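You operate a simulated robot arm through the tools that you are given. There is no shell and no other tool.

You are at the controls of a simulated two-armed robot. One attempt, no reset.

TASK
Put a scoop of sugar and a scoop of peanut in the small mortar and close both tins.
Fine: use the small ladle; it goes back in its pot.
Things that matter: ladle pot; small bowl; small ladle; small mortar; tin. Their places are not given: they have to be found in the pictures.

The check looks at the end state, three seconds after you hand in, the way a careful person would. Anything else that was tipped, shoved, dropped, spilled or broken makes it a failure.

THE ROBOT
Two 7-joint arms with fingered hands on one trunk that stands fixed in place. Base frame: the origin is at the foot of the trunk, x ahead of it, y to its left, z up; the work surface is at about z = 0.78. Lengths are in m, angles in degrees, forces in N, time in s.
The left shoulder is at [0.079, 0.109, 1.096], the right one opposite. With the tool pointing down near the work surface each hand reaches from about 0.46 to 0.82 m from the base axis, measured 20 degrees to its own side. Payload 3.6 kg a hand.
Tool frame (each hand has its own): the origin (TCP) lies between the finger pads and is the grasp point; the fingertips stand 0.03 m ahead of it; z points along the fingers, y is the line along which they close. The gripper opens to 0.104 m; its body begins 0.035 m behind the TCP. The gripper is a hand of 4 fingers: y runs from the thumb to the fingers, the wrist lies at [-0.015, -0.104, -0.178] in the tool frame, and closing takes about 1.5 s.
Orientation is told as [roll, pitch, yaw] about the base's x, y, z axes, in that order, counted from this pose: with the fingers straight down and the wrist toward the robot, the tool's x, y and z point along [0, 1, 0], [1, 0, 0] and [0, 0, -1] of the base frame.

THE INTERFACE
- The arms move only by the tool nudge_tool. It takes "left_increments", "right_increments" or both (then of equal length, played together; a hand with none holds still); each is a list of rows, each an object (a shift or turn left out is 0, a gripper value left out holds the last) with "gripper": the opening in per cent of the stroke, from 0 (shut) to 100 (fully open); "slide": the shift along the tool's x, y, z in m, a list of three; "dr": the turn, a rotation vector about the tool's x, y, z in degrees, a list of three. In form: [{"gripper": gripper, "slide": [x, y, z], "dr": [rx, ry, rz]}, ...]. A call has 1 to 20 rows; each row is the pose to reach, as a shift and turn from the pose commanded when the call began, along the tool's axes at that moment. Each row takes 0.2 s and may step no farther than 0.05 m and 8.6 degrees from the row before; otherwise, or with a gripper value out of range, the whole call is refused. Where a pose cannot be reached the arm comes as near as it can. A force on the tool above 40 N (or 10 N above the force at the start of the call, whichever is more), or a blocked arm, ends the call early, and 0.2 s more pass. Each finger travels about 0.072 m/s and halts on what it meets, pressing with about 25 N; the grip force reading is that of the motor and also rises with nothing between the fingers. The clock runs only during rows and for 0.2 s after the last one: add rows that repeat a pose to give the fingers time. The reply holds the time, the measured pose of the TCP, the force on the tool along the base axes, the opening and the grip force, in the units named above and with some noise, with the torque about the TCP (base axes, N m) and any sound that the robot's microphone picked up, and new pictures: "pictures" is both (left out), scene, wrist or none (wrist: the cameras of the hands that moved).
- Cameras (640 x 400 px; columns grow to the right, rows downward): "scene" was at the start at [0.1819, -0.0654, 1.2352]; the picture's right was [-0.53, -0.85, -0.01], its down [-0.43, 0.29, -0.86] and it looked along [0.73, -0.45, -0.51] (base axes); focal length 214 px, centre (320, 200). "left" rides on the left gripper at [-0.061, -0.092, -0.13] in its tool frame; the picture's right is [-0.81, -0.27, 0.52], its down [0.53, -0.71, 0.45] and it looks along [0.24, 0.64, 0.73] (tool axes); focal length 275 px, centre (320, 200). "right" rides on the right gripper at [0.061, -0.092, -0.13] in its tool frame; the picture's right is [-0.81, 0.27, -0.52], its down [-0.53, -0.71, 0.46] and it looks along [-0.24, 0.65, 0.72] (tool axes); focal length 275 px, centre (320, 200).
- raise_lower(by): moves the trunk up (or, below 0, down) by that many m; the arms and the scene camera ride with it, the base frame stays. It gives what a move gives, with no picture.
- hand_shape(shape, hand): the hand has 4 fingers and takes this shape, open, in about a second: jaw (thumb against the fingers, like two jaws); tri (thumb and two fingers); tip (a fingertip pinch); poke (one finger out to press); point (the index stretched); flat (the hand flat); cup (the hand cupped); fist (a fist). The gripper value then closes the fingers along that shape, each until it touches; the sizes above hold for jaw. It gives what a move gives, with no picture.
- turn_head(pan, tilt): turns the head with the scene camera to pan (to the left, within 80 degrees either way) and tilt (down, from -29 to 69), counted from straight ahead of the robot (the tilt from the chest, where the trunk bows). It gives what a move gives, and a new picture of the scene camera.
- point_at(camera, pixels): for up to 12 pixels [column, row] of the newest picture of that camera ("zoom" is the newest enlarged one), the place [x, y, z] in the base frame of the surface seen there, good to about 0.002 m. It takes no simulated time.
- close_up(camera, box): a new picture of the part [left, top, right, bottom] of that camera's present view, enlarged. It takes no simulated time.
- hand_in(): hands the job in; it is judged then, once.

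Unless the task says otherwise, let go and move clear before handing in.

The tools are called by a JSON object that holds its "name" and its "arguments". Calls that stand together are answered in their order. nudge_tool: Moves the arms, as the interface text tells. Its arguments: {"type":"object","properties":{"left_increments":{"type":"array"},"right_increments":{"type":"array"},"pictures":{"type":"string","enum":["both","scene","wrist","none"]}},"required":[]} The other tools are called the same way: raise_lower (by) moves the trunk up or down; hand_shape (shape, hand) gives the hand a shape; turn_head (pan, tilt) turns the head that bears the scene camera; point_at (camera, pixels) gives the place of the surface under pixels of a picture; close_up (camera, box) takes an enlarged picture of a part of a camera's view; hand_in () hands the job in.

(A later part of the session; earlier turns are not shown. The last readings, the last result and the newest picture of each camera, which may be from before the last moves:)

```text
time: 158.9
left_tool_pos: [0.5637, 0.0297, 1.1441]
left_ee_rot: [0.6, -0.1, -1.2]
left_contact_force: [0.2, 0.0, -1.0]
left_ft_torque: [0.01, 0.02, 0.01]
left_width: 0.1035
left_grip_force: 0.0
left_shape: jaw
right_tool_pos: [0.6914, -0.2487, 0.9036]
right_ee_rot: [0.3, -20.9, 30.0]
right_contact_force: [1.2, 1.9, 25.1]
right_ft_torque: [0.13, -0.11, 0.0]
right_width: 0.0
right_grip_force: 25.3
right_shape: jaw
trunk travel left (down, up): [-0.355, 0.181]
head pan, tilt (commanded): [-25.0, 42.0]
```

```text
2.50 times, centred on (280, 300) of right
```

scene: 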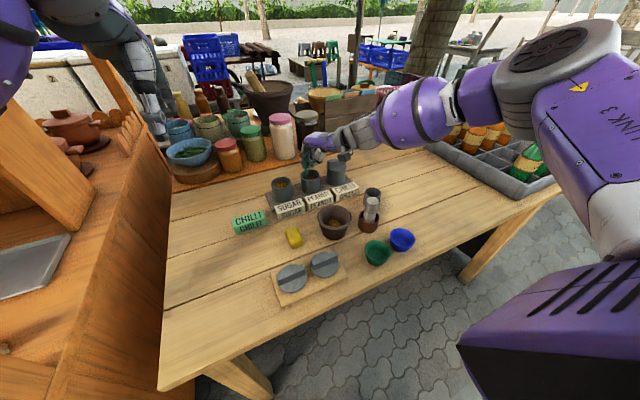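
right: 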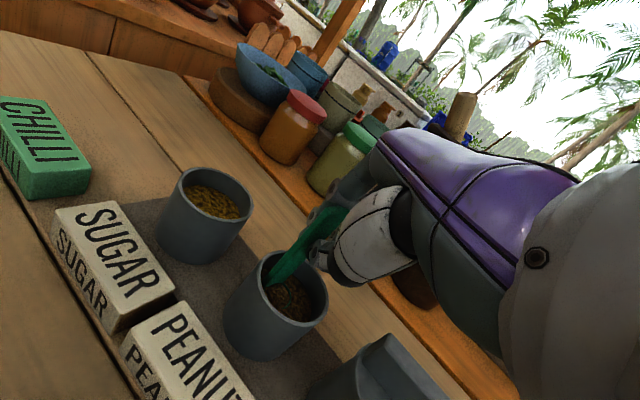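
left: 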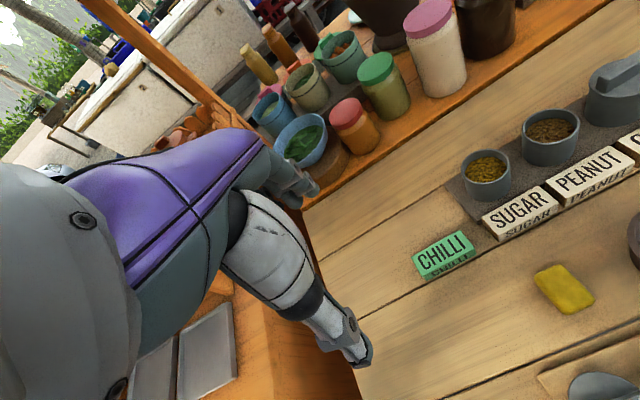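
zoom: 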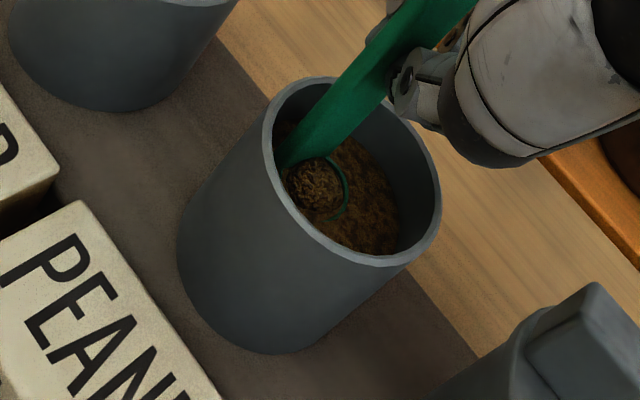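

Same picture as with the sugar: cup mouth is under with grains in it. I lift slowly.

{"name": "nudge_tool", "arguments": {"right_increments": [{"slide": [0, 0.0034, -0.0094]}, {"slide": [0, 0.0068, -0.0188]}, {"slide": [0, 0.0137, -0.0376]}, {"slide": [0, 0.0205, -0.0564]}, {"slide": [0, 0.0308, -0.0846]}, {"slide": [0, 0.0342, -0.094]}, {"slide": [0, 0.0342, -0.094]}], "pictures": "both"}}

{"name": "close_up", "arguments": {"camera": "scene", "box": [270, 110, 370, 220]}}

{"name": "close_up", "arguments": {"camera": "right", "box": [200, 220, 360, 380]}}

```text
time: 160.5
left_tool_pos: [0.5657, 0.0287, 1.144]
left_ee_rot: [0.6, -0.1, -1.2]
left_contact_force: [0.1, -0.8, 0.6]
left_ft_torque: [0.0, 0.01, -0.01]
left_width: 0.1038
left_grip_force: 0.1
left_shape: jaw
right_tool_pos: [0.688, -0.2503, 0.9994]
right_ee_rot: [0.3, -20.4, 30.0]
right_contact_force: [-0.2, -0.8, -1.4]
right_ft_torque: [0.0, 0.0, 0.0]
right_width: 0.0001
right_grip_force: 25.3
right_shape: jaw
trunk travel left (down, up): [-0.355, 0.181]
head pan, tilt (commanded): [-25.0, 42.0]
```

scene: 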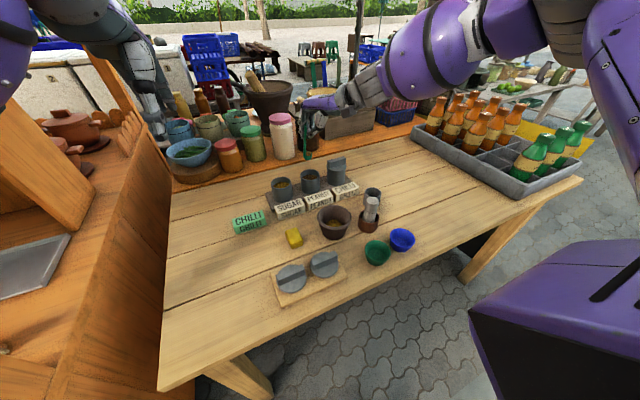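
right: 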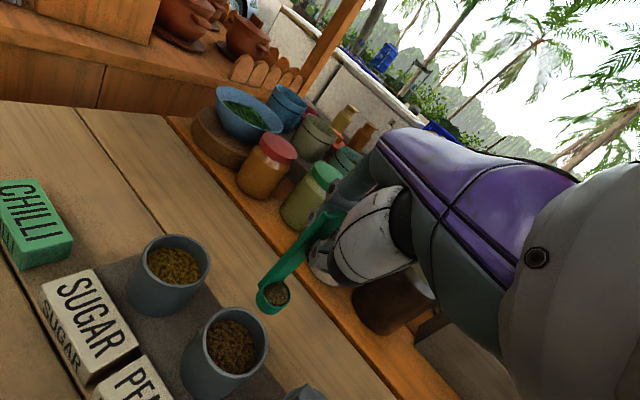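

```text
3.64 times, centred on (320, 165) of scene
```

zoom: 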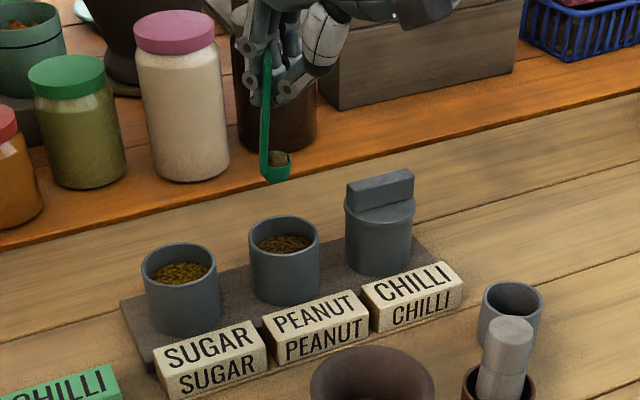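

```text
2.50 times, centred on (280, 300) of right
```

zoom: 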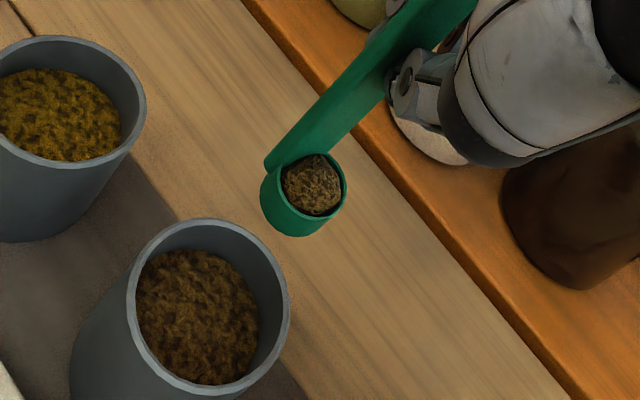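

Cup full of peanut. Trunk up again for the pour.

{"name": "raise_lower", "arguments": {"by": 0.12}}

```text
time: 162.0
left_tool_pos: [0.5703, 0.0422, 1.2606]
left_ee_rot: [0.0, 0.2, -0.8]
left_contact_force: [0.4, 0.1, 0.2]
left_ft_torque: [0.03, 0.02, 0.02]
left_width: 0.1039
left_grip_force: 0.0
left_shape: jaw
right_tool_pos: [0.6901, -0.2427, 1.1199]
right_ee_rot: [0.1, -20.0, 30.1]
right_contact_force: [-0.1, -0.4, -0.6]
right_ft_torque: [0.03, 0.01, 0.02]
right_width: 0.0
right_grip_force: 25.0
right_shape: jaw
trunk travel left (down, up): [-0.475, 0.061]
head pan, tilt (commanded): [-25.0, 42.0]
```

Now carry it back slowly while leveling.

{"name": "nudge_tool", "arguments": {"right_increments": [{"slide": [0.004, -0.008, -0.003], "dr": [2, 0, 0]}, {"slide": [0.012, -0.023, -0.0085], "dr": [5, 0, 0]}, {"slide": [0.02, -0.039, -0.0142], "dr": [8, 0, 0]}, {"slide": [0.028, -0.0545, -0.02], "dr": [11, 0, 0]}, {"slide": [0.036, -0.07, -0.0255], "dr": [14, 0, 0]}, {"slide": [0.043, -0.084, -0.0306], "dr": [17, 0, 0]}, {"slide": [0.047, -0.091, -0.0332], "dr": [19, 0, 0]}, {"slide": [0.0481, -0.0933, -0.034], "dr": [20, 0, 0]}, {"slide": [0.0481, -0.0933, -0.034], "dr": [20, 0, 0]}], "pictures": "none"}}

```text
time: 164.0
left_tool_pos: [0.5689, 0.0419, 1.2619]
left_ee_rot: [0.1, 0.0, -0.7]
left_contact_force: [0.4, 0.2, 0.6]
left_ft_torque: [0.01, 0.02, -0.03]
left_width: 0.1037
left_grip_force: 0.1
left_shape: jaw
right_tool_pos: [0.5803, -0.2513, 1.1212]
right_ee_rot: [-0.1, -0.1, 30.1]
right_contact_force: [1.2, 0.1, -0.5]
right_ft_torque: [0.02, 0.01, 0.02]
right_width: 0.0
right_grip_force: 25.4
right_shape: jaw
trunk travel left (down, up): [-0.475, 0.061]
head pan, tilt (commanded): [-25.0, 42.0]
```

Level at (0.580,-0.251,1.121). Yaw to +80° over the mortar.

{"name": "nudge_tool", "arguments": {"right_increments": [{"slide": [0.004, -0.003, 0.003], "dr": [0, 0, -3]}, {"slide": [0.01, -0.0075, 0.009], "dr": [0, 0, -9]}, {"slide": [0.018, -0.013, 0.017], "dr": [0, 0, -15]}, {"slide": [0.0255, -0.0185, 0.025], "dr": [0, 0, -21]}, {"slide": [0.033, -0.024, 0.033], "dr": [0, 0, -27]}, {"slide": [0.0405, -0.0295, 0.041], "dr": [0, 0, -33]}, {"slide": [0.048, -0.035, 0.049], "dr": [0, 0, -39]}, {"slide": [0.056, -0.041, 0.056], "dr": [0, 0, -45]}, {"slide": [0.061, -0.0445, 0.0605], "dr": [0, 0, -49]}, {"slide": [0.0618, -0.0451, 0.061], "dr": [0, 0, -50]}, {"slide": [0.0618, -0.0451, 0.061], "dr": [0, 0, -50]}], "pictures": "both"}}

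{"name": "point_at", "arguments": {"camera": "right", "pixels": [[280, 294], [272, 300], [290, 300], [275, 308], [268, 288], [228, 330]]}}

{"name": "close_up", "arguments": {"camera": "right", "box": [160, 200, 340, 360]}}

```text
time: 166.4
left_tool_pos: [0.5689, 0.0425, 1.2617]
left_ee_rot: [-0.1, 0.0, -0.7]
left_contact_force: [0.6, -0.3, -0.2]
left_ft_torque: [0.01, 0.01, 0.0]
left_width: 0.1036
left_grip_force: 0.2
left_shape: jaw
right_tool_pos: [0.5112, -0.2204, 1.061]
right_ee_rot: [-0.1, 0.0, 80.1]
right_contact_force: [-0.1, 0.0, -0.9]
right_ft_torque: [-0.02, 0.0, 0.04]
right_width: 0.0
right_grip_force: 24.6
right_shape: jaw
trunk travel left (down, up): [-0.475, 0.061]
head pan, tilt (commanded): [-25.0, 42.0]
```

scene: 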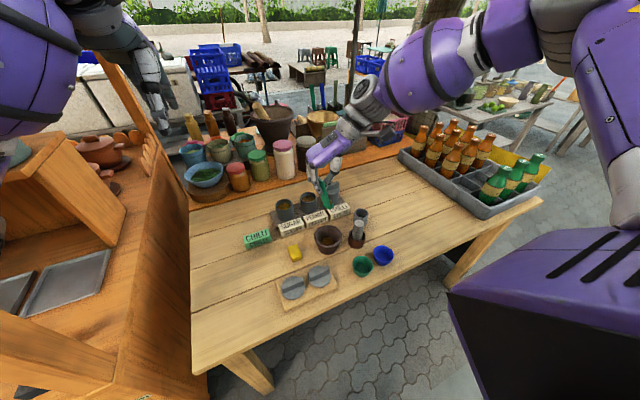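
right: 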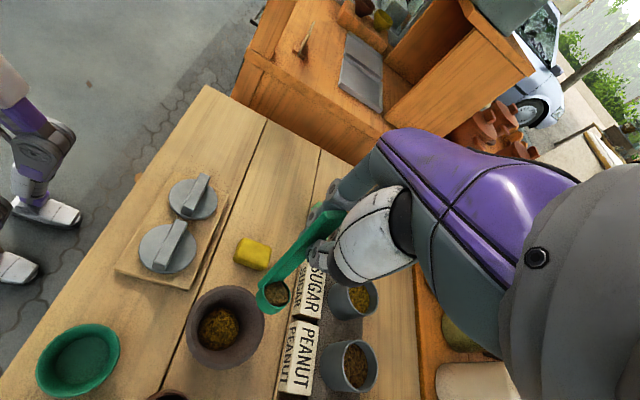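

```text
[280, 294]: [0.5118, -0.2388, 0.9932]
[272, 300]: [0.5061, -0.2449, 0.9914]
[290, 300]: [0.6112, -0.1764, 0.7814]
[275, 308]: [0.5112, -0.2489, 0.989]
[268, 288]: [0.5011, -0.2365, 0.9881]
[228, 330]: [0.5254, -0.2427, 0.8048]
```

```text
2.50 times, centred on (250, 280) of right
```

zoom: 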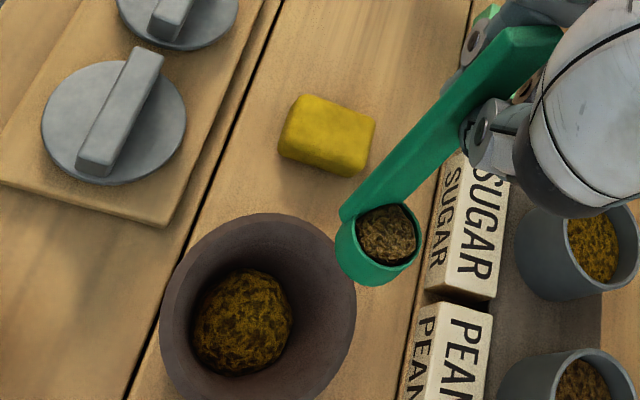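

Cup is at (0.509,-0.242), over the mortar. I repeat exactly the same pour profile.

{"name": "nudge_tool", "arguments": {"right_increments": [{"slide": [0.0005, 0, 0.012], "dr": [0, -8, 0]}, {"slide": [0.01, 0, 0.025], "dr": [0, -16, 0]}, {"slide": [0.019, 0, 0.038], "dr": [0, -24, 0]}, {"slide": [0.028, 0, 0.05], "dr": [0, -32, 0]}, {"slide": [0.036, 0, 0.062], "dr": [0, -40, 0]}], "pictures": "none"}}

{"name": "nudge_tool", "arguments": {"right_increments": [{"slide": [0.0072, 0, 0.0018], "dr": [0, -5, 0]}, {"slide": [0.0144, 0, 0.0036], "dr": [0, -10, 0]}, {"slide": [0.0214, 0, 0.0056], "dr": [0, -15, 0]}, {"slide": [0.028, 0, 0.0079], "dr": [0, -20, 0]}, {"slide": [0.0335, 0, 0.0097], "dr": [0, -25, 0]}, {"slide": [0.0381, 0, 0.0112], "dr": [0, -30, 0]}, {"slide": [0.0418, 0, 0.0119], "dr": [0, -35, 0]}, {"slide": [0.045, 0, 0.0132], "dr": [0, -40, 0]}, {"slide": [0.0473, 0, 0.0138], "dr": [0, -45, 0]}, {"slide": [0.049, 0, 0.0149], "dr": [0, -50, 0]}, {"slide": [0.0504, 0, 0.0164], "dr": [0, -55, 0]}, {"slide": [0.0508, 0, 0.0174], "dr": [0, -60, 0]}, {"slide": [0.0509, 0, 0.0186], "dr": [0, -65, 0]}, {"slide": [0.0504, 0, 0.0204], "dr": [0, -70, 0]}, {"slide": [0.0497, 0, 0.0223], "dr": [0, -75, 0]}, {"slide": [0.0497, 0, 0.0223], "dr": [0, -75, 0]}, {"slide": [0.0497, 0, 0.0223], "dr": [0, -75, 0]}, {"slide": [0.0497, 0, 0.0223], "dr": [0, -75, 0]}], "pictures": "both"}}

{"name": "close_up", "arguments": {"camera": "scene", "box": [280, 150, 380, 270]}}

{"name": "close_up", "arguments": {"camera": "right", "box": [180, 200, 340, 360]}}

```text
time: 167.6
left_tool_pos: [0.5687, 0.0411, 1.2626]
left_ee_rot: [0.0, -0.1, -0.8]
left_contact_force: [0.8, -0.2, 0.1]
left_ft_torque: [0.01, 0.0, 0.0]
left_width: 0.1037
left_grip_force: 0.0
left_shape: jaw
right_tool_pos: [0.474, -0.214, 0.9974]
right_ee_rot: [-40.3, 0.1, 80.1]
right_contact_force: [0.3, -0.2, -0.5]
right_ft_torque: [0.0, 0.04, 0.0]
right_width: 0.0001
right_grip_force: 24.6
right_shape: jaw
trunk travel left (down, up): [-0.475, 0.061]
head pan, tilt (commanded): [-25.0, 42.0]
```

```text
time: 171.4
left_tool_pos: [0.5684, 0.0431, 1.2614]
left_ee_rot: [0.1, 0.0, -0.6]
left_contact_force: [0.1, -0.3, -0.8]
left_ft_torque: [-0.01, 0.0, 0.0]
left_width: 0.104
left_grip_force: 0.0
left_shape: jaw
right_tool_pos: [0.4612, -0.2252, 1.0188]
right_ee_rot: [-115.0, 0.1, 80.1]
right_contact_force: [0.3, -0.1, 0.1]
right_ft_torque: [0.03, 0.03, 0.0]
right_width: 0.0
right_grip_force: 24.7
right_shape: jaw
right hand out of reach, approached as far as the arm can: row 11, 12, 13, 14, 15, 16, 17, 18
trunk travel left (down, up): [-0.475, 0.061]
head pan, tilt (commanded): [-25.0, 42.0]
```

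scene: 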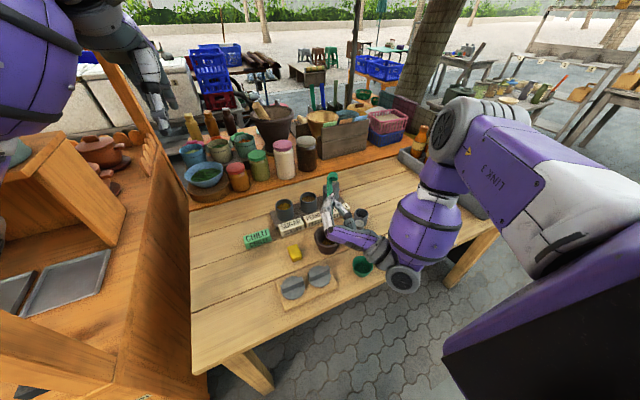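
right: 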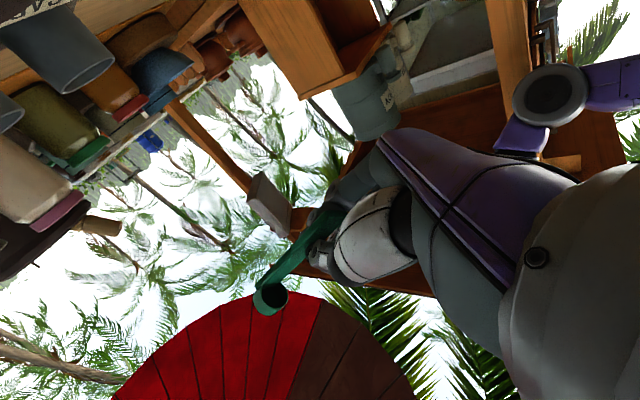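

```text
3.33 times, centred on (330, 210) of scene
```

zoom: 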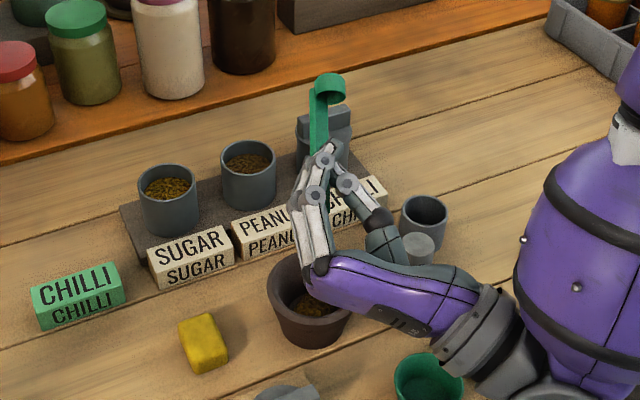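

```text
2.50 times, centred on (260, 280) of right
```

zoom: 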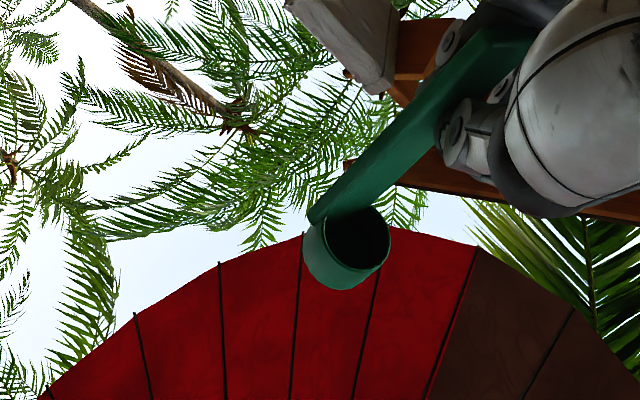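

The cup is empty again and the pile in the mortar has grown. I tilt back to level above the mortar.

{"name": "nudge_tool", "arguments": {"right_increments": [{"slide": [-0.0018, 0.0005, 0.004], "dr": [0, 8, 0]}, {"slide": [-0.0035, 0.001, 0.008], "dr": [0, 16, 0]}, {"slide": [-0.0053, 0.0015, 0.012], "dr": [0, 24, 0]}, {"slide": [-0.0071, 0.002, 0.016], "dr": [0, 32, 0]}, {"slide": [-0.0089, 0.0026, 0.02], "dr": [0, 40, 0]}, {"slide": [-0.0106, 0.003, 0.024], "dr": [0, 48, 0]}, {"slide": [-0.0124, 0.0036, 0.0286], "dr": [0, 56, 0]}, {"slide": [-0.0142, 0.004, 0.0327], "dr": [0, 64, 0]}, {"slide": [-0.016, 0.0047, 0.0368], "dr": [0, 72, 0]}, {"slide": [-0.0177, 0.005, 0.041], "dr": [0, 80, 0]}, {"slide": [-0.0195, 0.0057, 0.045], "dr": [0, 88, 0]}, {"slide": [-0.0213, 0.006, 0.049], "dr": [0, 96, 0]}, {"slide": [-0.023, 0.0068, 0.053], "dr": [0, 104, 0]}, {"slide": [-0.0248, 0.0073, 0.0572], "dr": [0, 110, 0]}, {"slide": [-0.0266, 0.0078, 0.0613], "dr": [0, 115, 0]}, {"slide": [-0.0266, 0.0078, 0.0613], "dr": [0, 115, 0]}], "pictures": "both"}}

{"name": "close_up", "arguments": {"camera": "scene", "box": [270, 190, 370, 290]}}

{"name": "close_up", "arguments": {"camera": "right", "box": [150, 220, 330, 380]}}

```text
time: 174.8
left_tool_pos: [0.5684, 0.0436, 1.2616]
left_ee_rot: [-0.1, 0.0, -0.7]
left_contact_force: [-0.8, 0.1, 0.1]
left_ft_torque: [0.01, 0.01, -0.01]
left_width: 0.1038
left_grip_force: 0.1
left_shape: jaw
right_tool_pos: [0.503, -0.2253, 1.0673]
right_ee_rot: [0.0, 0.0, 80.1]
right_contact_force: [-0.6, 0.7, 0.9]
right_ft_torque: [-0.02, 0.01, -0.01]
right_width: 0.0002
right_grip_force: 25.0
right_shape: jaw
trunk travel left (down, up): [-0.475, 0.061]
head pan, tilt (commanded): [-25.0, 42.0]
```

scene: 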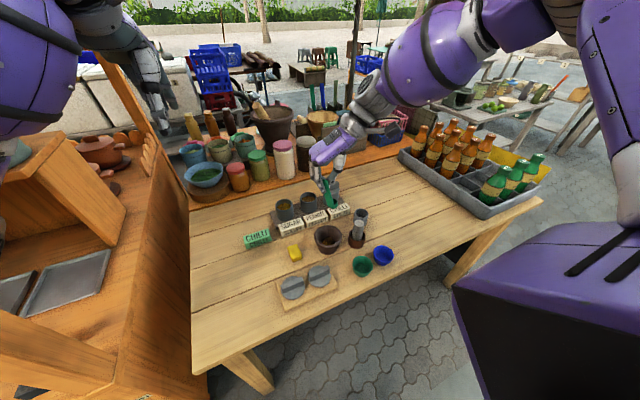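
right: 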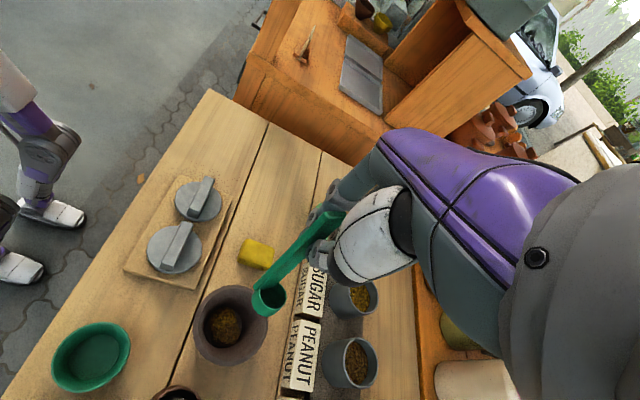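

```text
4.00 times, centred on (320, 240) of scene
```

zoom: 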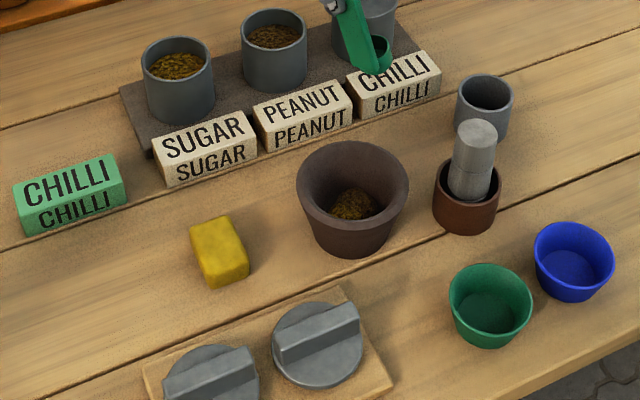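

```text
2.50 times, centred on (240, 300) of right
```

zoom: 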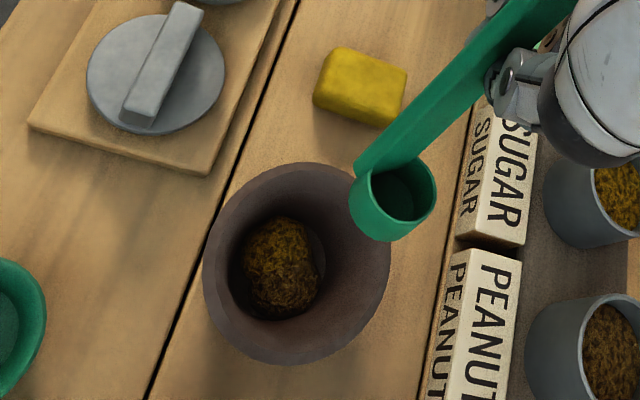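

Both scoops are in the mortar with nothing on the table. Before returning the ladle I measure how it now sits in the hand.

{"name": "close_up", "arguments": {"camera": "scene", "box": [305, 150, 355, 215]}}

{"name": "point_at", "arguments": {"camera": "zoom", "pixels": [[320, 200], [300, 300], [330, 330], [340, 350]]}}

{"name": "close_up", "arguments": {"camera": "right", "box": [240, 190, 350, 330]}}

```text
6.15 times, centred on (330, 182) of scene
```

zoom: 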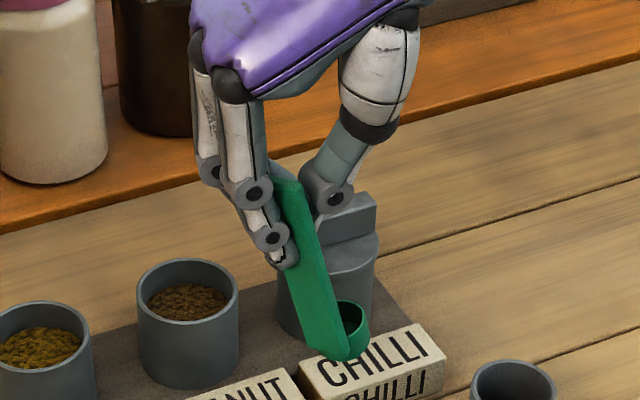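

```text
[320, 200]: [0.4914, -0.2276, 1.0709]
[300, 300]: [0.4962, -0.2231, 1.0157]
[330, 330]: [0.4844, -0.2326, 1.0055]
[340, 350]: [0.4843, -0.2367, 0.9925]
```

```text
2.86 times, centred on (295, 260) of right
```

zoom: 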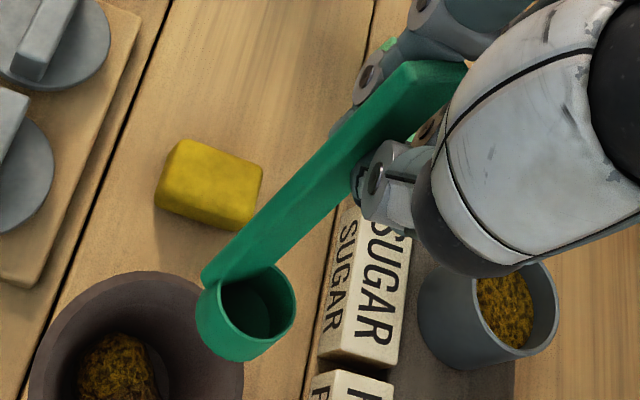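

The ladle has leaned further in the grip. I sample points along the handle and the cup rim.

{"name": "point_at", "arguments": {"camera": "zoom", "pixels": [[240, 275], [225, 300], [285, 275], [290, 310], [245, 345], [265, 355], [205, 285], [300, 200], [340, 190], [400, 100], [430, 100], [265, 310]]}}

{"name": "close_up", "arguments": {"camera": "scene", "box": [305, 150, 355, 215]}}

{"name": "point_at", "arguments": {"camera": "zoom", "pixels": [[290, 195], [303, 230], [308, 250], [318, 280], [330, 310], [343, 352], [330, 345], [355, 310], [362, 335], [352, 325]]}}

```text
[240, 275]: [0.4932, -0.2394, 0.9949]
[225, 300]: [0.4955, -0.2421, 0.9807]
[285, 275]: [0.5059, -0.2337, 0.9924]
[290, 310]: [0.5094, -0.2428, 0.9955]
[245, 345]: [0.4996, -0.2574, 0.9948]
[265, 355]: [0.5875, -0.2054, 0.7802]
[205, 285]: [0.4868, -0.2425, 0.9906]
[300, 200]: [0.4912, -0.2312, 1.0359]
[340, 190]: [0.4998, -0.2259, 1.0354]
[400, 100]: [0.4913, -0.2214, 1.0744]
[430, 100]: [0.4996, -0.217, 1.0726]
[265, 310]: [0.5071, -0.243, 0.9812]
```

```text
6.15 times, centred on (330, 182) of scene
```

zoom: 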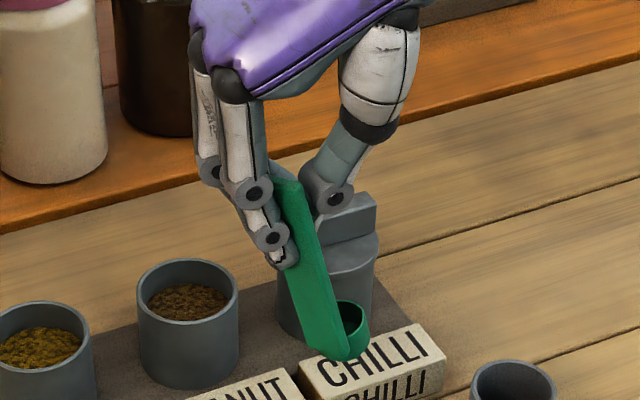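

```text
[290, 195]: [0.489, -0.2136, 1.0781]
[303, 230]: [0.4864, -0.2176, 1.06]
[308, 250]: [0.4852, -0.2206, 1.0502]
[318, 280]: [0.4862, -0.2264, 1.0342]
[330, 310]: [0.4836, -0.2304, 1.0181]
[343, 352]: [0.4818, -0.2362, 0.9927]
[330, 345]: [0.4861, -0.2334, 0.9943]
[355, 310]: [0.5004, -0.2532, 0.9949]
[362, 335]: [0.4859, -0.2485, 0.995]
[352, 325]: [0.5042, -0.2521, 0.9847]
```

The ladle leans about 15° (purely toward the thumb side), so a hand pitch of -15° will make it vertical. I move over toward the ladle pot, turning to yaw 30°.

{"name": "nudge_tool", "arguments": {"right_increments": [{"slide": [-0.009, -0.016, 0], "dr": [0, 0, 5]}, {"slide": [-0.0175, -0.0325, 0], "dr": [0, 0, 10]}, {"slide": [-0.026, -0.049, 0], "dr": [0, 0, 15]}, {"slide": [-0.035, -0.065, 0], "dr": [0, 0, 20]}, {"slide": [-0.0435, -0.081, 0], "dr": [0, 0, 25]}, {"slide": [-0.052, -0.0975, 0], "dr": [0, 0, 30]}, {"slide": [-0.061, -0.114, 0], "dr": [0, 0, 35]}, {"slide": [-0.0695, -0.13, 0], "dr": [0, 0, 40]}, {"slide": [-0.078, -0.146, 0], "dr": [0, 0, 45]}, {"slide": [-0.0866, -0.1625, 0], "dr": [0, 0, 50]}, {"slide": [-0.0866, -0.1625, 0], "dr": [0, 0, 50]}], "pictures": "none"}}

{"name": "nudge_tool", "arguments": {"right_increments": [{"dr": [-5, 0, 0]}, {"dr": [-10, 0, 0]}, {"dr": [-15, 0, 0]}, {"dr": [-15, 0, 0]}], "pictures": "both"}}

```text
time: 177.2
left_tool_pos: [0.5693, 0.0419, 1.2618]
left_ee_rot: [0.1, 0.0, -0.8]
left_contact_force: [0.1, -0.3, 0.3]
left_ft_torque: [0.01, -0.01, 0.01]
left_width: 0.104
left_grip_force: 0.0
left_shape: jaw
right_tool_pos: [0.5606, -0.4019, 1.0674]
right_ee_rot: [-0.1, -0.1, 30.1]
right_contact_force: [1.2, 0.2, -0.5]
right_ft_torque: [0.0, 0.01, 0.01]
right_width: 0.0002
right_grip_force: 25.2
right_shape: jaw
trunk travel left (down, up): [-0.475, 0.061]
head pan, tilt (commanded): [-25.0, 42.0]
```

```text
time: 178.2
left_tool_pos: [0.5689, 0.0421, 1.2617]
left_ee_rot: [-0.1, 0.1, -0.7]
left_contact_force: [-0.2, -0.4, -0.2]
left_ft_torque: [-0.03, 0.0, -0.02]
left_width: 0.1038
left_grip_force: 0.0
left_shape: jaw
right_tool_pos: [0.5616, -0.3995, 1.0684]
right_ee_rot: [-0.1, -15.0, 30.1]
right_contact_force: [-0.3, -0.2, -1.2]
right_ft_torque: [-0.01, 0.01, 0.02]
right_width: 0.0005
right_grip_force: 24.9
right_shape: jaw
trunk travel left (down, up): [-0.475, 0.061]
head pan, tilt (commanded): [-25.0, 42.0]
```

scene: 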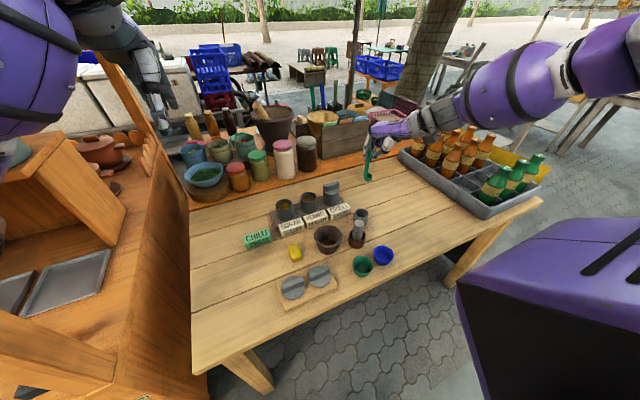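
right: 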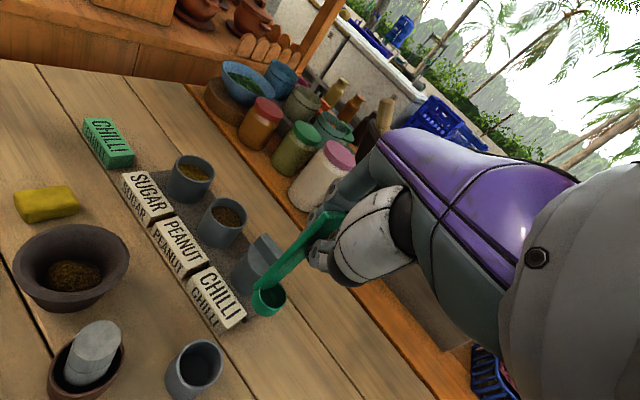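

Now I measure the ladle and the pot together from fresh zooms.

{"name": "close_up", "arguments": {"camera": "scene", "box": [345, 125, 395, 235]}}

{"name": "point_at", "arguments": {"camera": "zoom", "pixels": [[320, 200], [300, 320], [330, 340]]}}

{"name": "close_up", "arguments": {"camera": "right", "box": [150, 230, 340, 400]}}

```text
3.64 times, centred on (370, 180) of scene
```

zoom: 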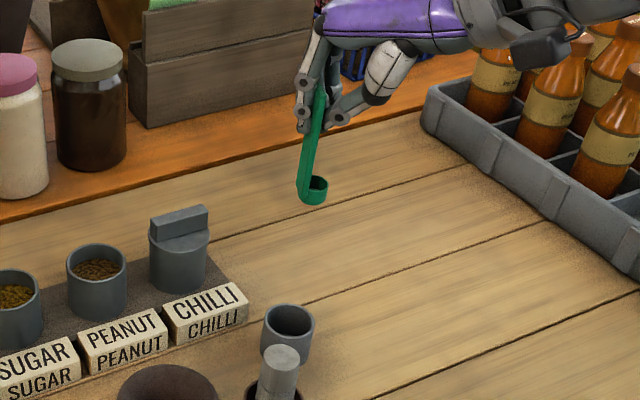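

```text
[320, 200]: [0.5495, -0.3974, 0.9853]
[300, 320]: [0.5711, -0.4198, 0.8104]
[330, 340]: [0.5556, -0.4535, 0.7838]
```

```text
2.35 times, centred on (245, 315) of right
```

zoom: 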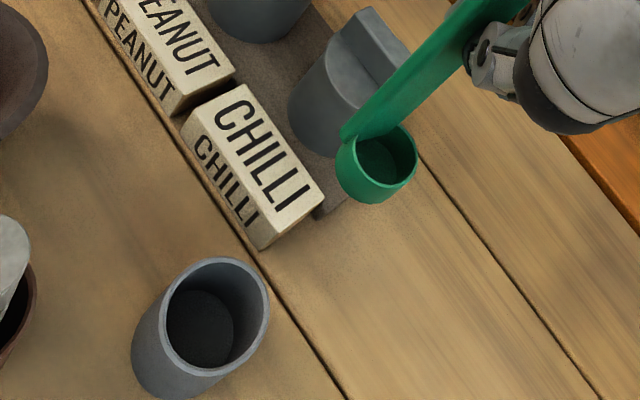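

Querying pot rim and cup rim points from this zoom.

{"name": "point_at", "arguments": {"camera": "zoom", "pixels": [[163, 325], [217, 260], [266, 303], [203, 371], [180, 275], [250, 345], [205, 325], [414, 165], [385, 188], [352, 170], [372, 180], [400, 128]]}}

{"name": "close_up", "arguments": {"camera": "scene", "box": [345, 125, 395, 235]}}

{"name": "point_at", "arguments": {"camera": "zoom", "pixels": [[320, 95], [315, 120], [310, 150], [305, 180], [303, 195], [315, 198], [324, 190], [316, 180], [265, 320], [311, 318], [288, 306], [288, 335]]}}

```text
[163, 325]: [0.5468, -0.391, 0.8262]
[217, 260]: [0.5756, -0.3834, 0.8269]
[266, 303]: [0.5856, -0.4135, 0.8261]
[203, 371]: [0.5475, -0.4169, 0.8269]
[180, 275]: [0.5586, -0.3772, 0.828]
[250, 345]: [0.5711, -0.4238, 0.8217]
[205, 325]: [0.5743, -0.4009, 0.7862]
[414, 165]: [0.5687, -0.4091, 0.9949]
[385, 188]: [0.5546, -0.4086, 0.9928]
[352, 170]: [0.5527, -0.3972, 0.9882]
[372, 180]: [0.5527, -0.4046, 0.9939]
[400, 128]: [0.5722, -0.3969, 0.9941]
```

```text
3.64 times, centred on (370, 180) of scene
```

zoom: 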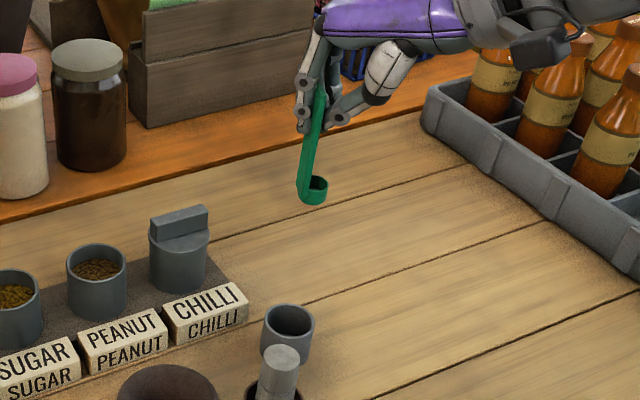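

```text
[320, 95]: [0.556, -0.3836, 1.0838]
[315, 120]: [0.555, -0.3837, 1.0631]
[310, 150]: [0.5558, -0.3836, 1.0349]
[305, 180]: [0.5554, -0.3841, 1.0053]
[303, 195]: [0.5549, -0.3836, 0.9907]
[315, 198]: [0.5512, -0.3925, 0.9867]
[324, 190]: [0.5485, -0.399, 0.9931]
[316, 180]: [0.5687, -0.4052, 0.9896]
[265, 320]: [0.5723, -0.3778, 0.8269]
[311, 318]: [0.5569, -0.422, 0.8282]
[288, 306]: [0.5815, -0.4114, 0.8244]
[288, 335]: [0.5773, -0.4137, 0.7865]
```

The ladle hangs vertical, and the pot's centre works out to (0.5645,-0.4005), inner radius about 20 mm. I shift 3 mm/-4 mm and descend to just above the pot's rim to verify.

{"name": "nudge_tool", "arguments": {"right_increments": [{"slide": [-0.0052, 0.0004, 0.0]}, {"slide": [-0.0052, -0.0087, 0.034]}, {"slide": [-0.0052, -0.0174, 0.067]}, {"slide": [-0.0052, -0.026, 0.1]}, {"slide": [-0.0052, -0.0341, 0.129]}, {"slide": [-0.0052, -0.0341, 0.129]}], "pictures": "both"}}

{"name": "close_up", "arguments": {"camera": "scene", "box": [335, 160, 395, 245]}}

{"name": "close_up", "arguments": {"camera": "right", "box": [190, 220, 350, 380]}}

```text
time: 179.6
left_tool_pos: [0.5698, 0.0423, 1.2611]
left_ee_rot: [0.0, 0.0, -0.7]
left_contact_force: [0.3, -1.1, -0.2]
left_ft_torque: [0.0, 0.01, -0.02]
left_width: 0.1036
left_grip_force: 0.0
left_shape: jaw
right_tool_pos: [0.5656, -0.4061, 0.9343]
right_ee_rot: [-0.1, -15.1, 30.1]
right_contact_force: [-1.4, -0.6, 0.0]
right_ft_torque: [0.0, 0.03, 0.0]
right_width: 0.0
right_grip_force: 24.8
right_shape: jaw
trunk travel left (down, up): [-0.475, 0.061]
head pan, tilt (commanded): [-25.0, 42.0]
```

scene: 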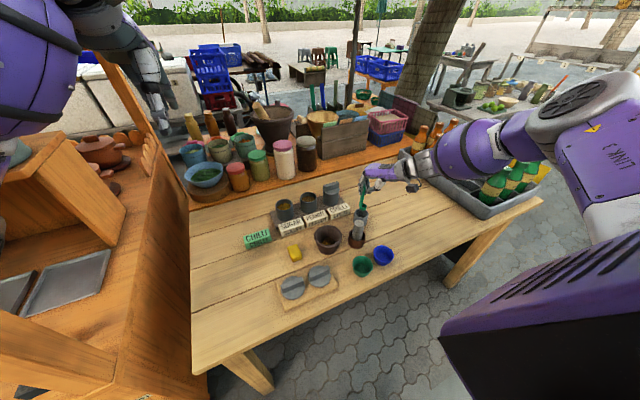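
right: 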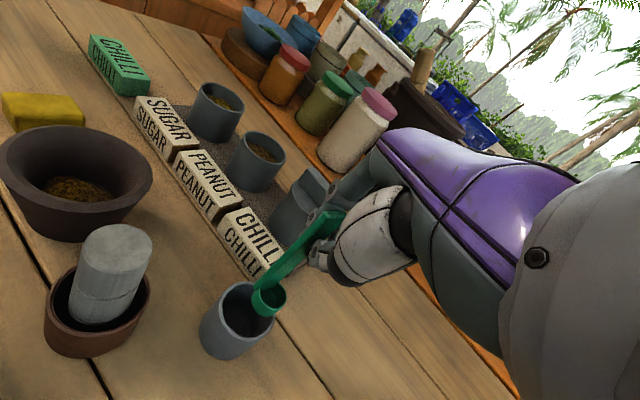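

```text
4.71 times, centred on (365, 202) of scene
```

zoom: 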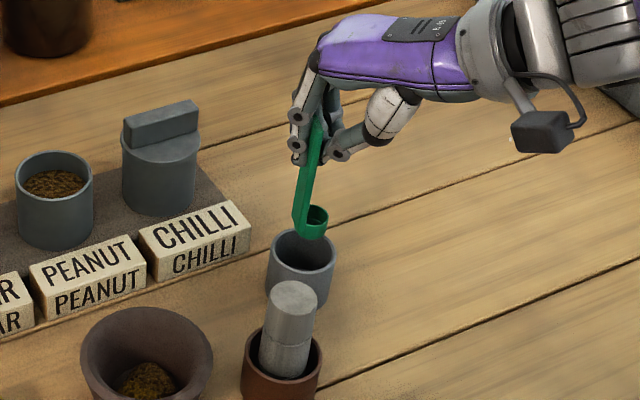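

```text
2.50 times, centred on (270, 300) of right
```

zoom: 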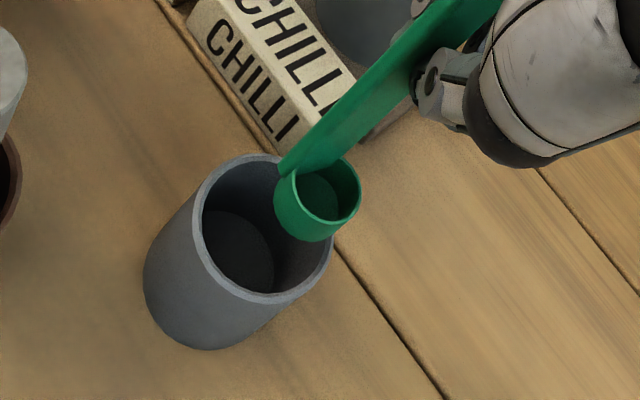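

Re-measuring cup against pot here.

{"name": "point_at", "arguments": {"camera": "zoom", "pixels": [[359, 188], [335, 218], [300, 200], [318, 222], [345, 165], [283, 170], [200, 215], [262, 158], [330, 250], [262, 303], [320, 280], [220, 270]]}}

```text
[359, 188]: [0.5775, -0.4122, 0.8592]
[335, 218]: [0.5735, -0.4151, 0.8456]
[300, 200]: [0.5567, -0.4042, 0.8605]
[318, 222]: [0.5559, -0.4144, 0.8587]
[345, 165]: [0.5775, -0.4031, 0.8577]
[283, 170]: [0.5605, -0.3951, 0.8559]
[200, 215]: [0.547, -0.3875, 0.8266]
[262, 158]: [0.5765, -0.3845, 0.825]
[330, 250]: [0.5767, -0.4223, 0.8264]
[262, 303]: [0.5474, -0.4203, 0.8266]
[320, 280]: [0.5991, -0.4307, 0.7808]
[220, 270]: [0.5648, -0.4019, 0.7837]
```

Cup centre is (0.567,-0.408) against a pot centre of about (0.564,-0.402). I correct by (-4 mm, +3 mm) and lower into the pot gently.

{"name": "nudge_tool", "arguments": {"right_increments": [{"slide": [0.0046, -0.0019, -0.0005]}, {"slide": [0.0046, -0.0045, 0.0093]}, {"slide": [0.0046, -0.0071, 0.019]}, {"slide": [0.0046, -0.0097, 0.0286]}, {"slide": [0.0046, -0.0123, 0.0383]}, {"slide": [0.0046, -0.0149, 0.048]}, {"slide": [0.0046, -0.0167, 0.0548]}, {"slide": [0.0046, -0.0167, 0.0548]}], "pictures": "both"}}

{"name": "close_up", "arguments": {"camera": "scene", "box": [335, 160, 395, 245]}}

{"name": "close_up", "arguments": {"camera": "right", "box": [190, 200, 350, 360]}}

```text
time: 181.4
left_tool_pos: [0.5686, 0.0434, 1.2623]
left_ee_rot: [0.1, 0.1, -0.6]
left_contact_force: [-0.2, -0.4, 0.2]
left_ft_torque: [0.03, -0.02, -0.02]
left_width: 0.1039
left_grip_force: 0.0
left_shape: jaw
right_tool_pos: [0.5604, -0.4019, 0.8765]
right_ee_rot: [-0.1, -15.1, 30.1]
right_contact_force: [0.1, -0.5, -0.5]
right_ft_torque: [-0.01, -0.01, 0.0]
right_width: 0.0
right_grip_force: 25.3
right_shape: jaw
trunk travel left (down, up): [-0.475, 0.061]
head pan, tilt (commanded): [-25.0, 42.0]
```

scene: 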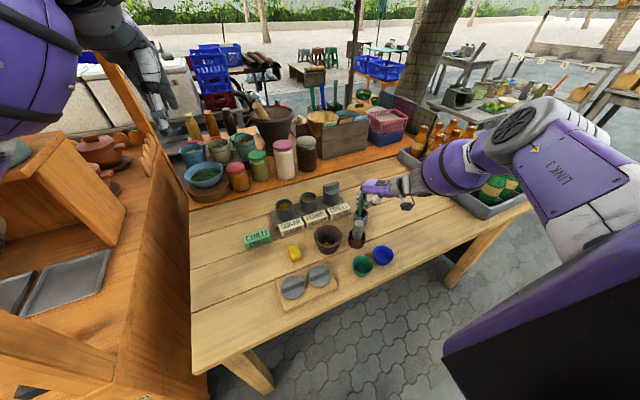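
right: 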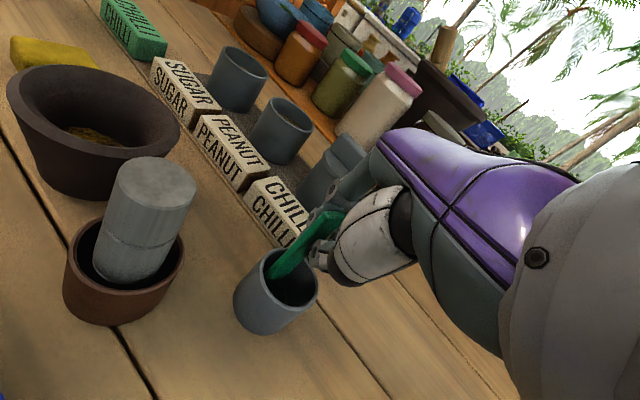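

```text
4.71 times, centred on (365, 202) of scene
```

zoom: 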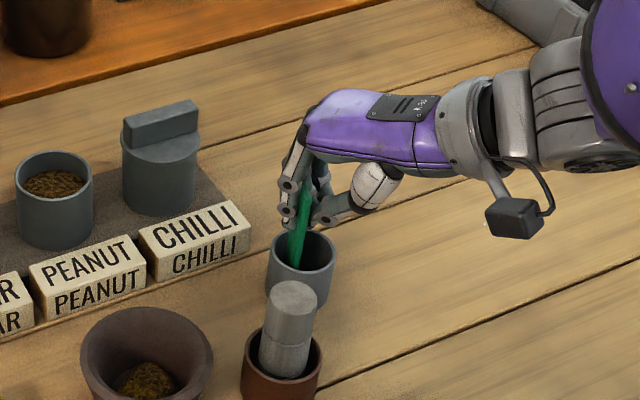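

```text
2.50 times, centred on (270, 280) of right
```

zoom: 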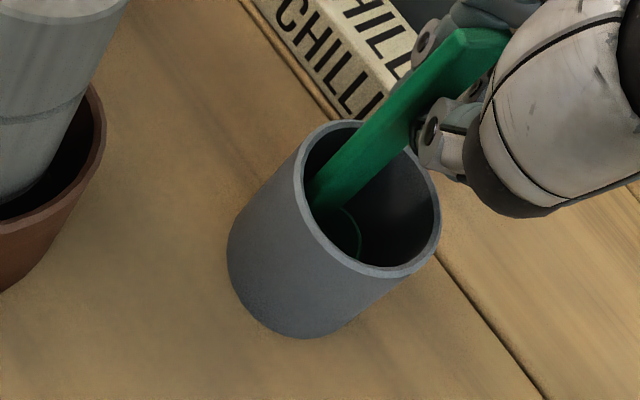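

The ladle stands inside the pot, touching nothing. I lower 2 mm more and open the hand gradually.

{"name": "nudge_tool", "arguments": {"right_increments": [{"slide": [0, -0.0005, 0.002]}, {"slide": [0, -0.0005, 0.002], "gripper": 10}, {"slide": [0, -0.0005, 0.002], "gripper": 20}, {"slide": [0, -0.0005, 0.002], "gripper": 30}, {"slide": [0, -0.0005, 0.002], "gripper": 40}, {"slide": [0, -0.0005, 0.002], "gripper": 50}, {"slide": [0, -0.0005, 0.002], "gripper": 50}], "pictures": "both"}}

{"name": "close_up", "arguments": {"camera": "scene", "box": [335, 160, 395, 245]}}

{"name": "close_up", "arguments": {"camera": "right", "box": [190, 200, 350, 360]}}

```text
time: 183.0
left_tool_pos: [0.5682, 0.0427, 1.2622]
left_ee_rot: [0.0, 0.1, -0.7]
left_contact_force: [0.0, 0.2, -0.2]
left_ft_torque: [0.01, 0.0, -0.01]
left_width: 0.1036
left_grip_force: 0.1
left_shape: jaw
right_tool_pos: [0.5596, -0.4025, 0.8744]
right_ee_rot: [-0.1, -15.1, 30.0]
right_contact_force: [-0.4, 0.2, 0.2]
right_ft_torque: [0.01, 0.01, 0.04]
right_width: 0.0515
right_grip_force: 0.1
right_shape: jaw
trunk travel left (down, up): [-0.475, 0.061]
head pan, tilt (commanded): [-25.0, 42.0]
```

scene: 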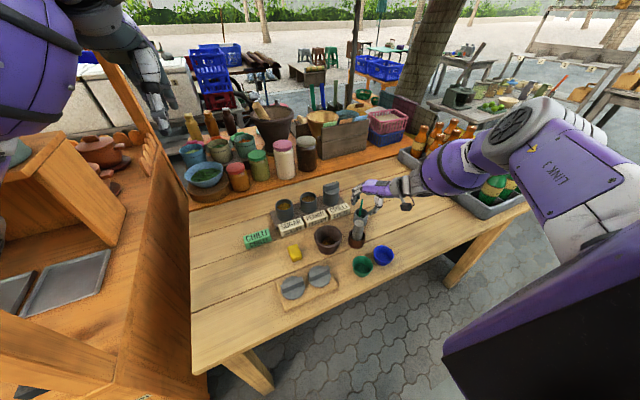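
right: 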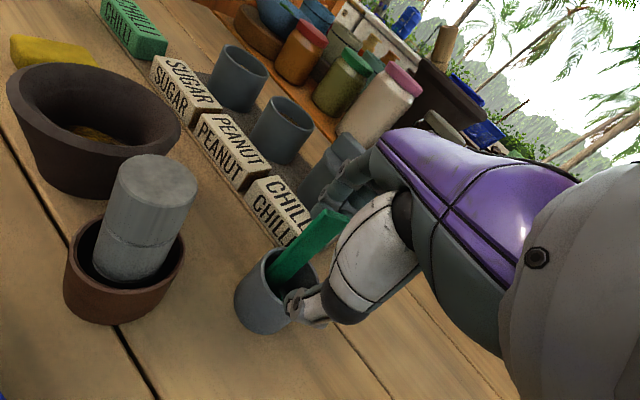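

```text
4.71 times, centred on (365, 202) of scene
```

zoom: 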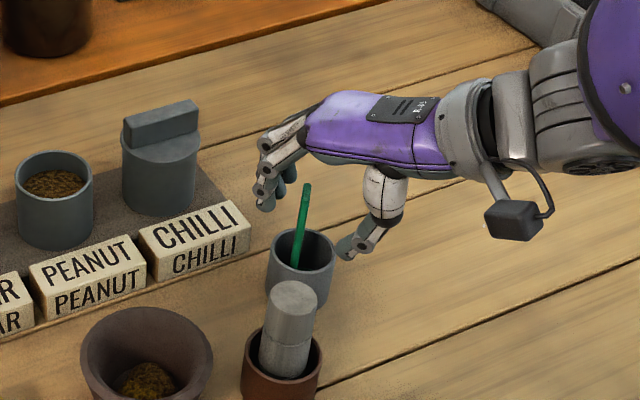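

```text
2.50 times, centred on (270, 280) of right
```

zoom: 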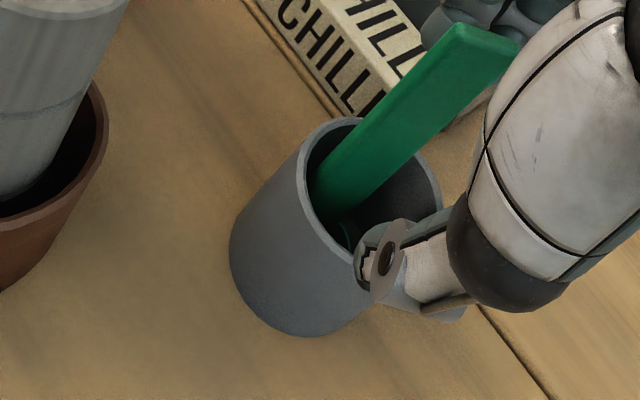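

The ladle stands freely in its pot. I withdraw straight up.

{"name": "nudge_tool", "arguments": {"right_increments": [{"slide": [0, 0.0052, -0.0193]}, {"slide": [0, 0.0104, -0.0386]}, {"slide": [0, 0.0155, -0.058]}, {"slide": [0, 0.0207, -0.0773]}, {"slide": [0, 0.031, -0.116]}, {"slide": [0, 0.0388, -0.145]}, {"slide": [0, 0.0388, -0.145]}], "pictures": "both"}}

{"name": "close_up", "arguments": {"camera": "scene", "box": [335, 150, 395, 250]}}

```text
time: 184.6
left_tool_pos: [0.5699, 0.0421, 1.2618]
left_ee_rot: [0.0, 0.0, -0.7]
left_contact_force: [0.0, -0.4, 0.3]
left_ft_torque: [-0.01, 0.01, 0.01]
left_width: 0.1038
left_grip_force: 0.1
left_shape: jaw
right_tool_pos: [0.5615, -0.4018, 1.0257]
right_ee_rot: [-0.1, -15.0, 30.0]
right_contact_force: [0.3, 0.1, -0.4]
right_ft_torque: [-0.01, 0.02, 0.0]
right_width: 0.0517
right_grip_force: 0.0
right_shape: jaw
trunk travel left (down, up): [-0.475, 0.061]
head pan, tilt (commanded): [-25.0, 42.0]
```

scene: 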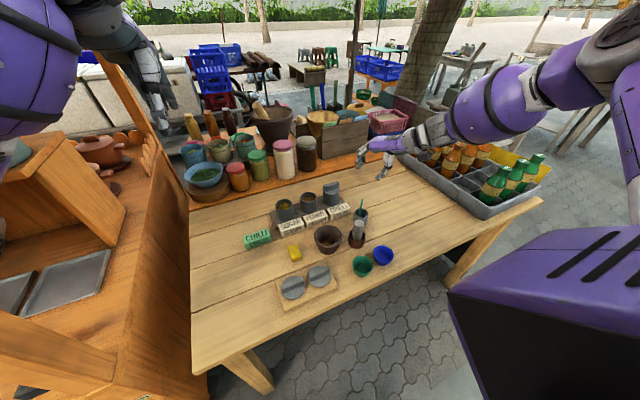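
right: 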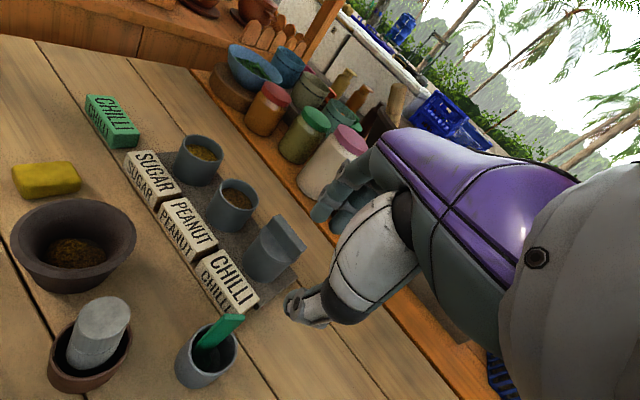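

```text
4.00 times, centred on (365, 200) of scene
```

zoom: 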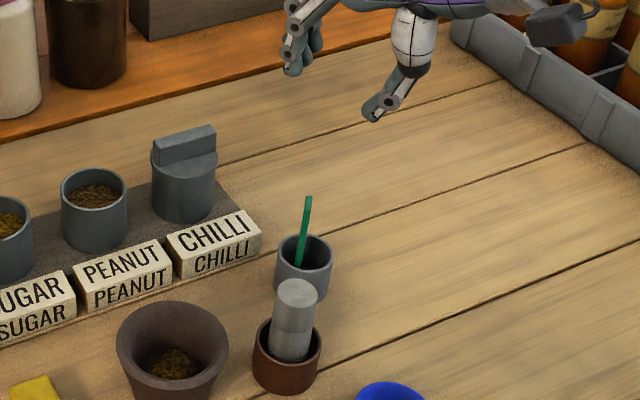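

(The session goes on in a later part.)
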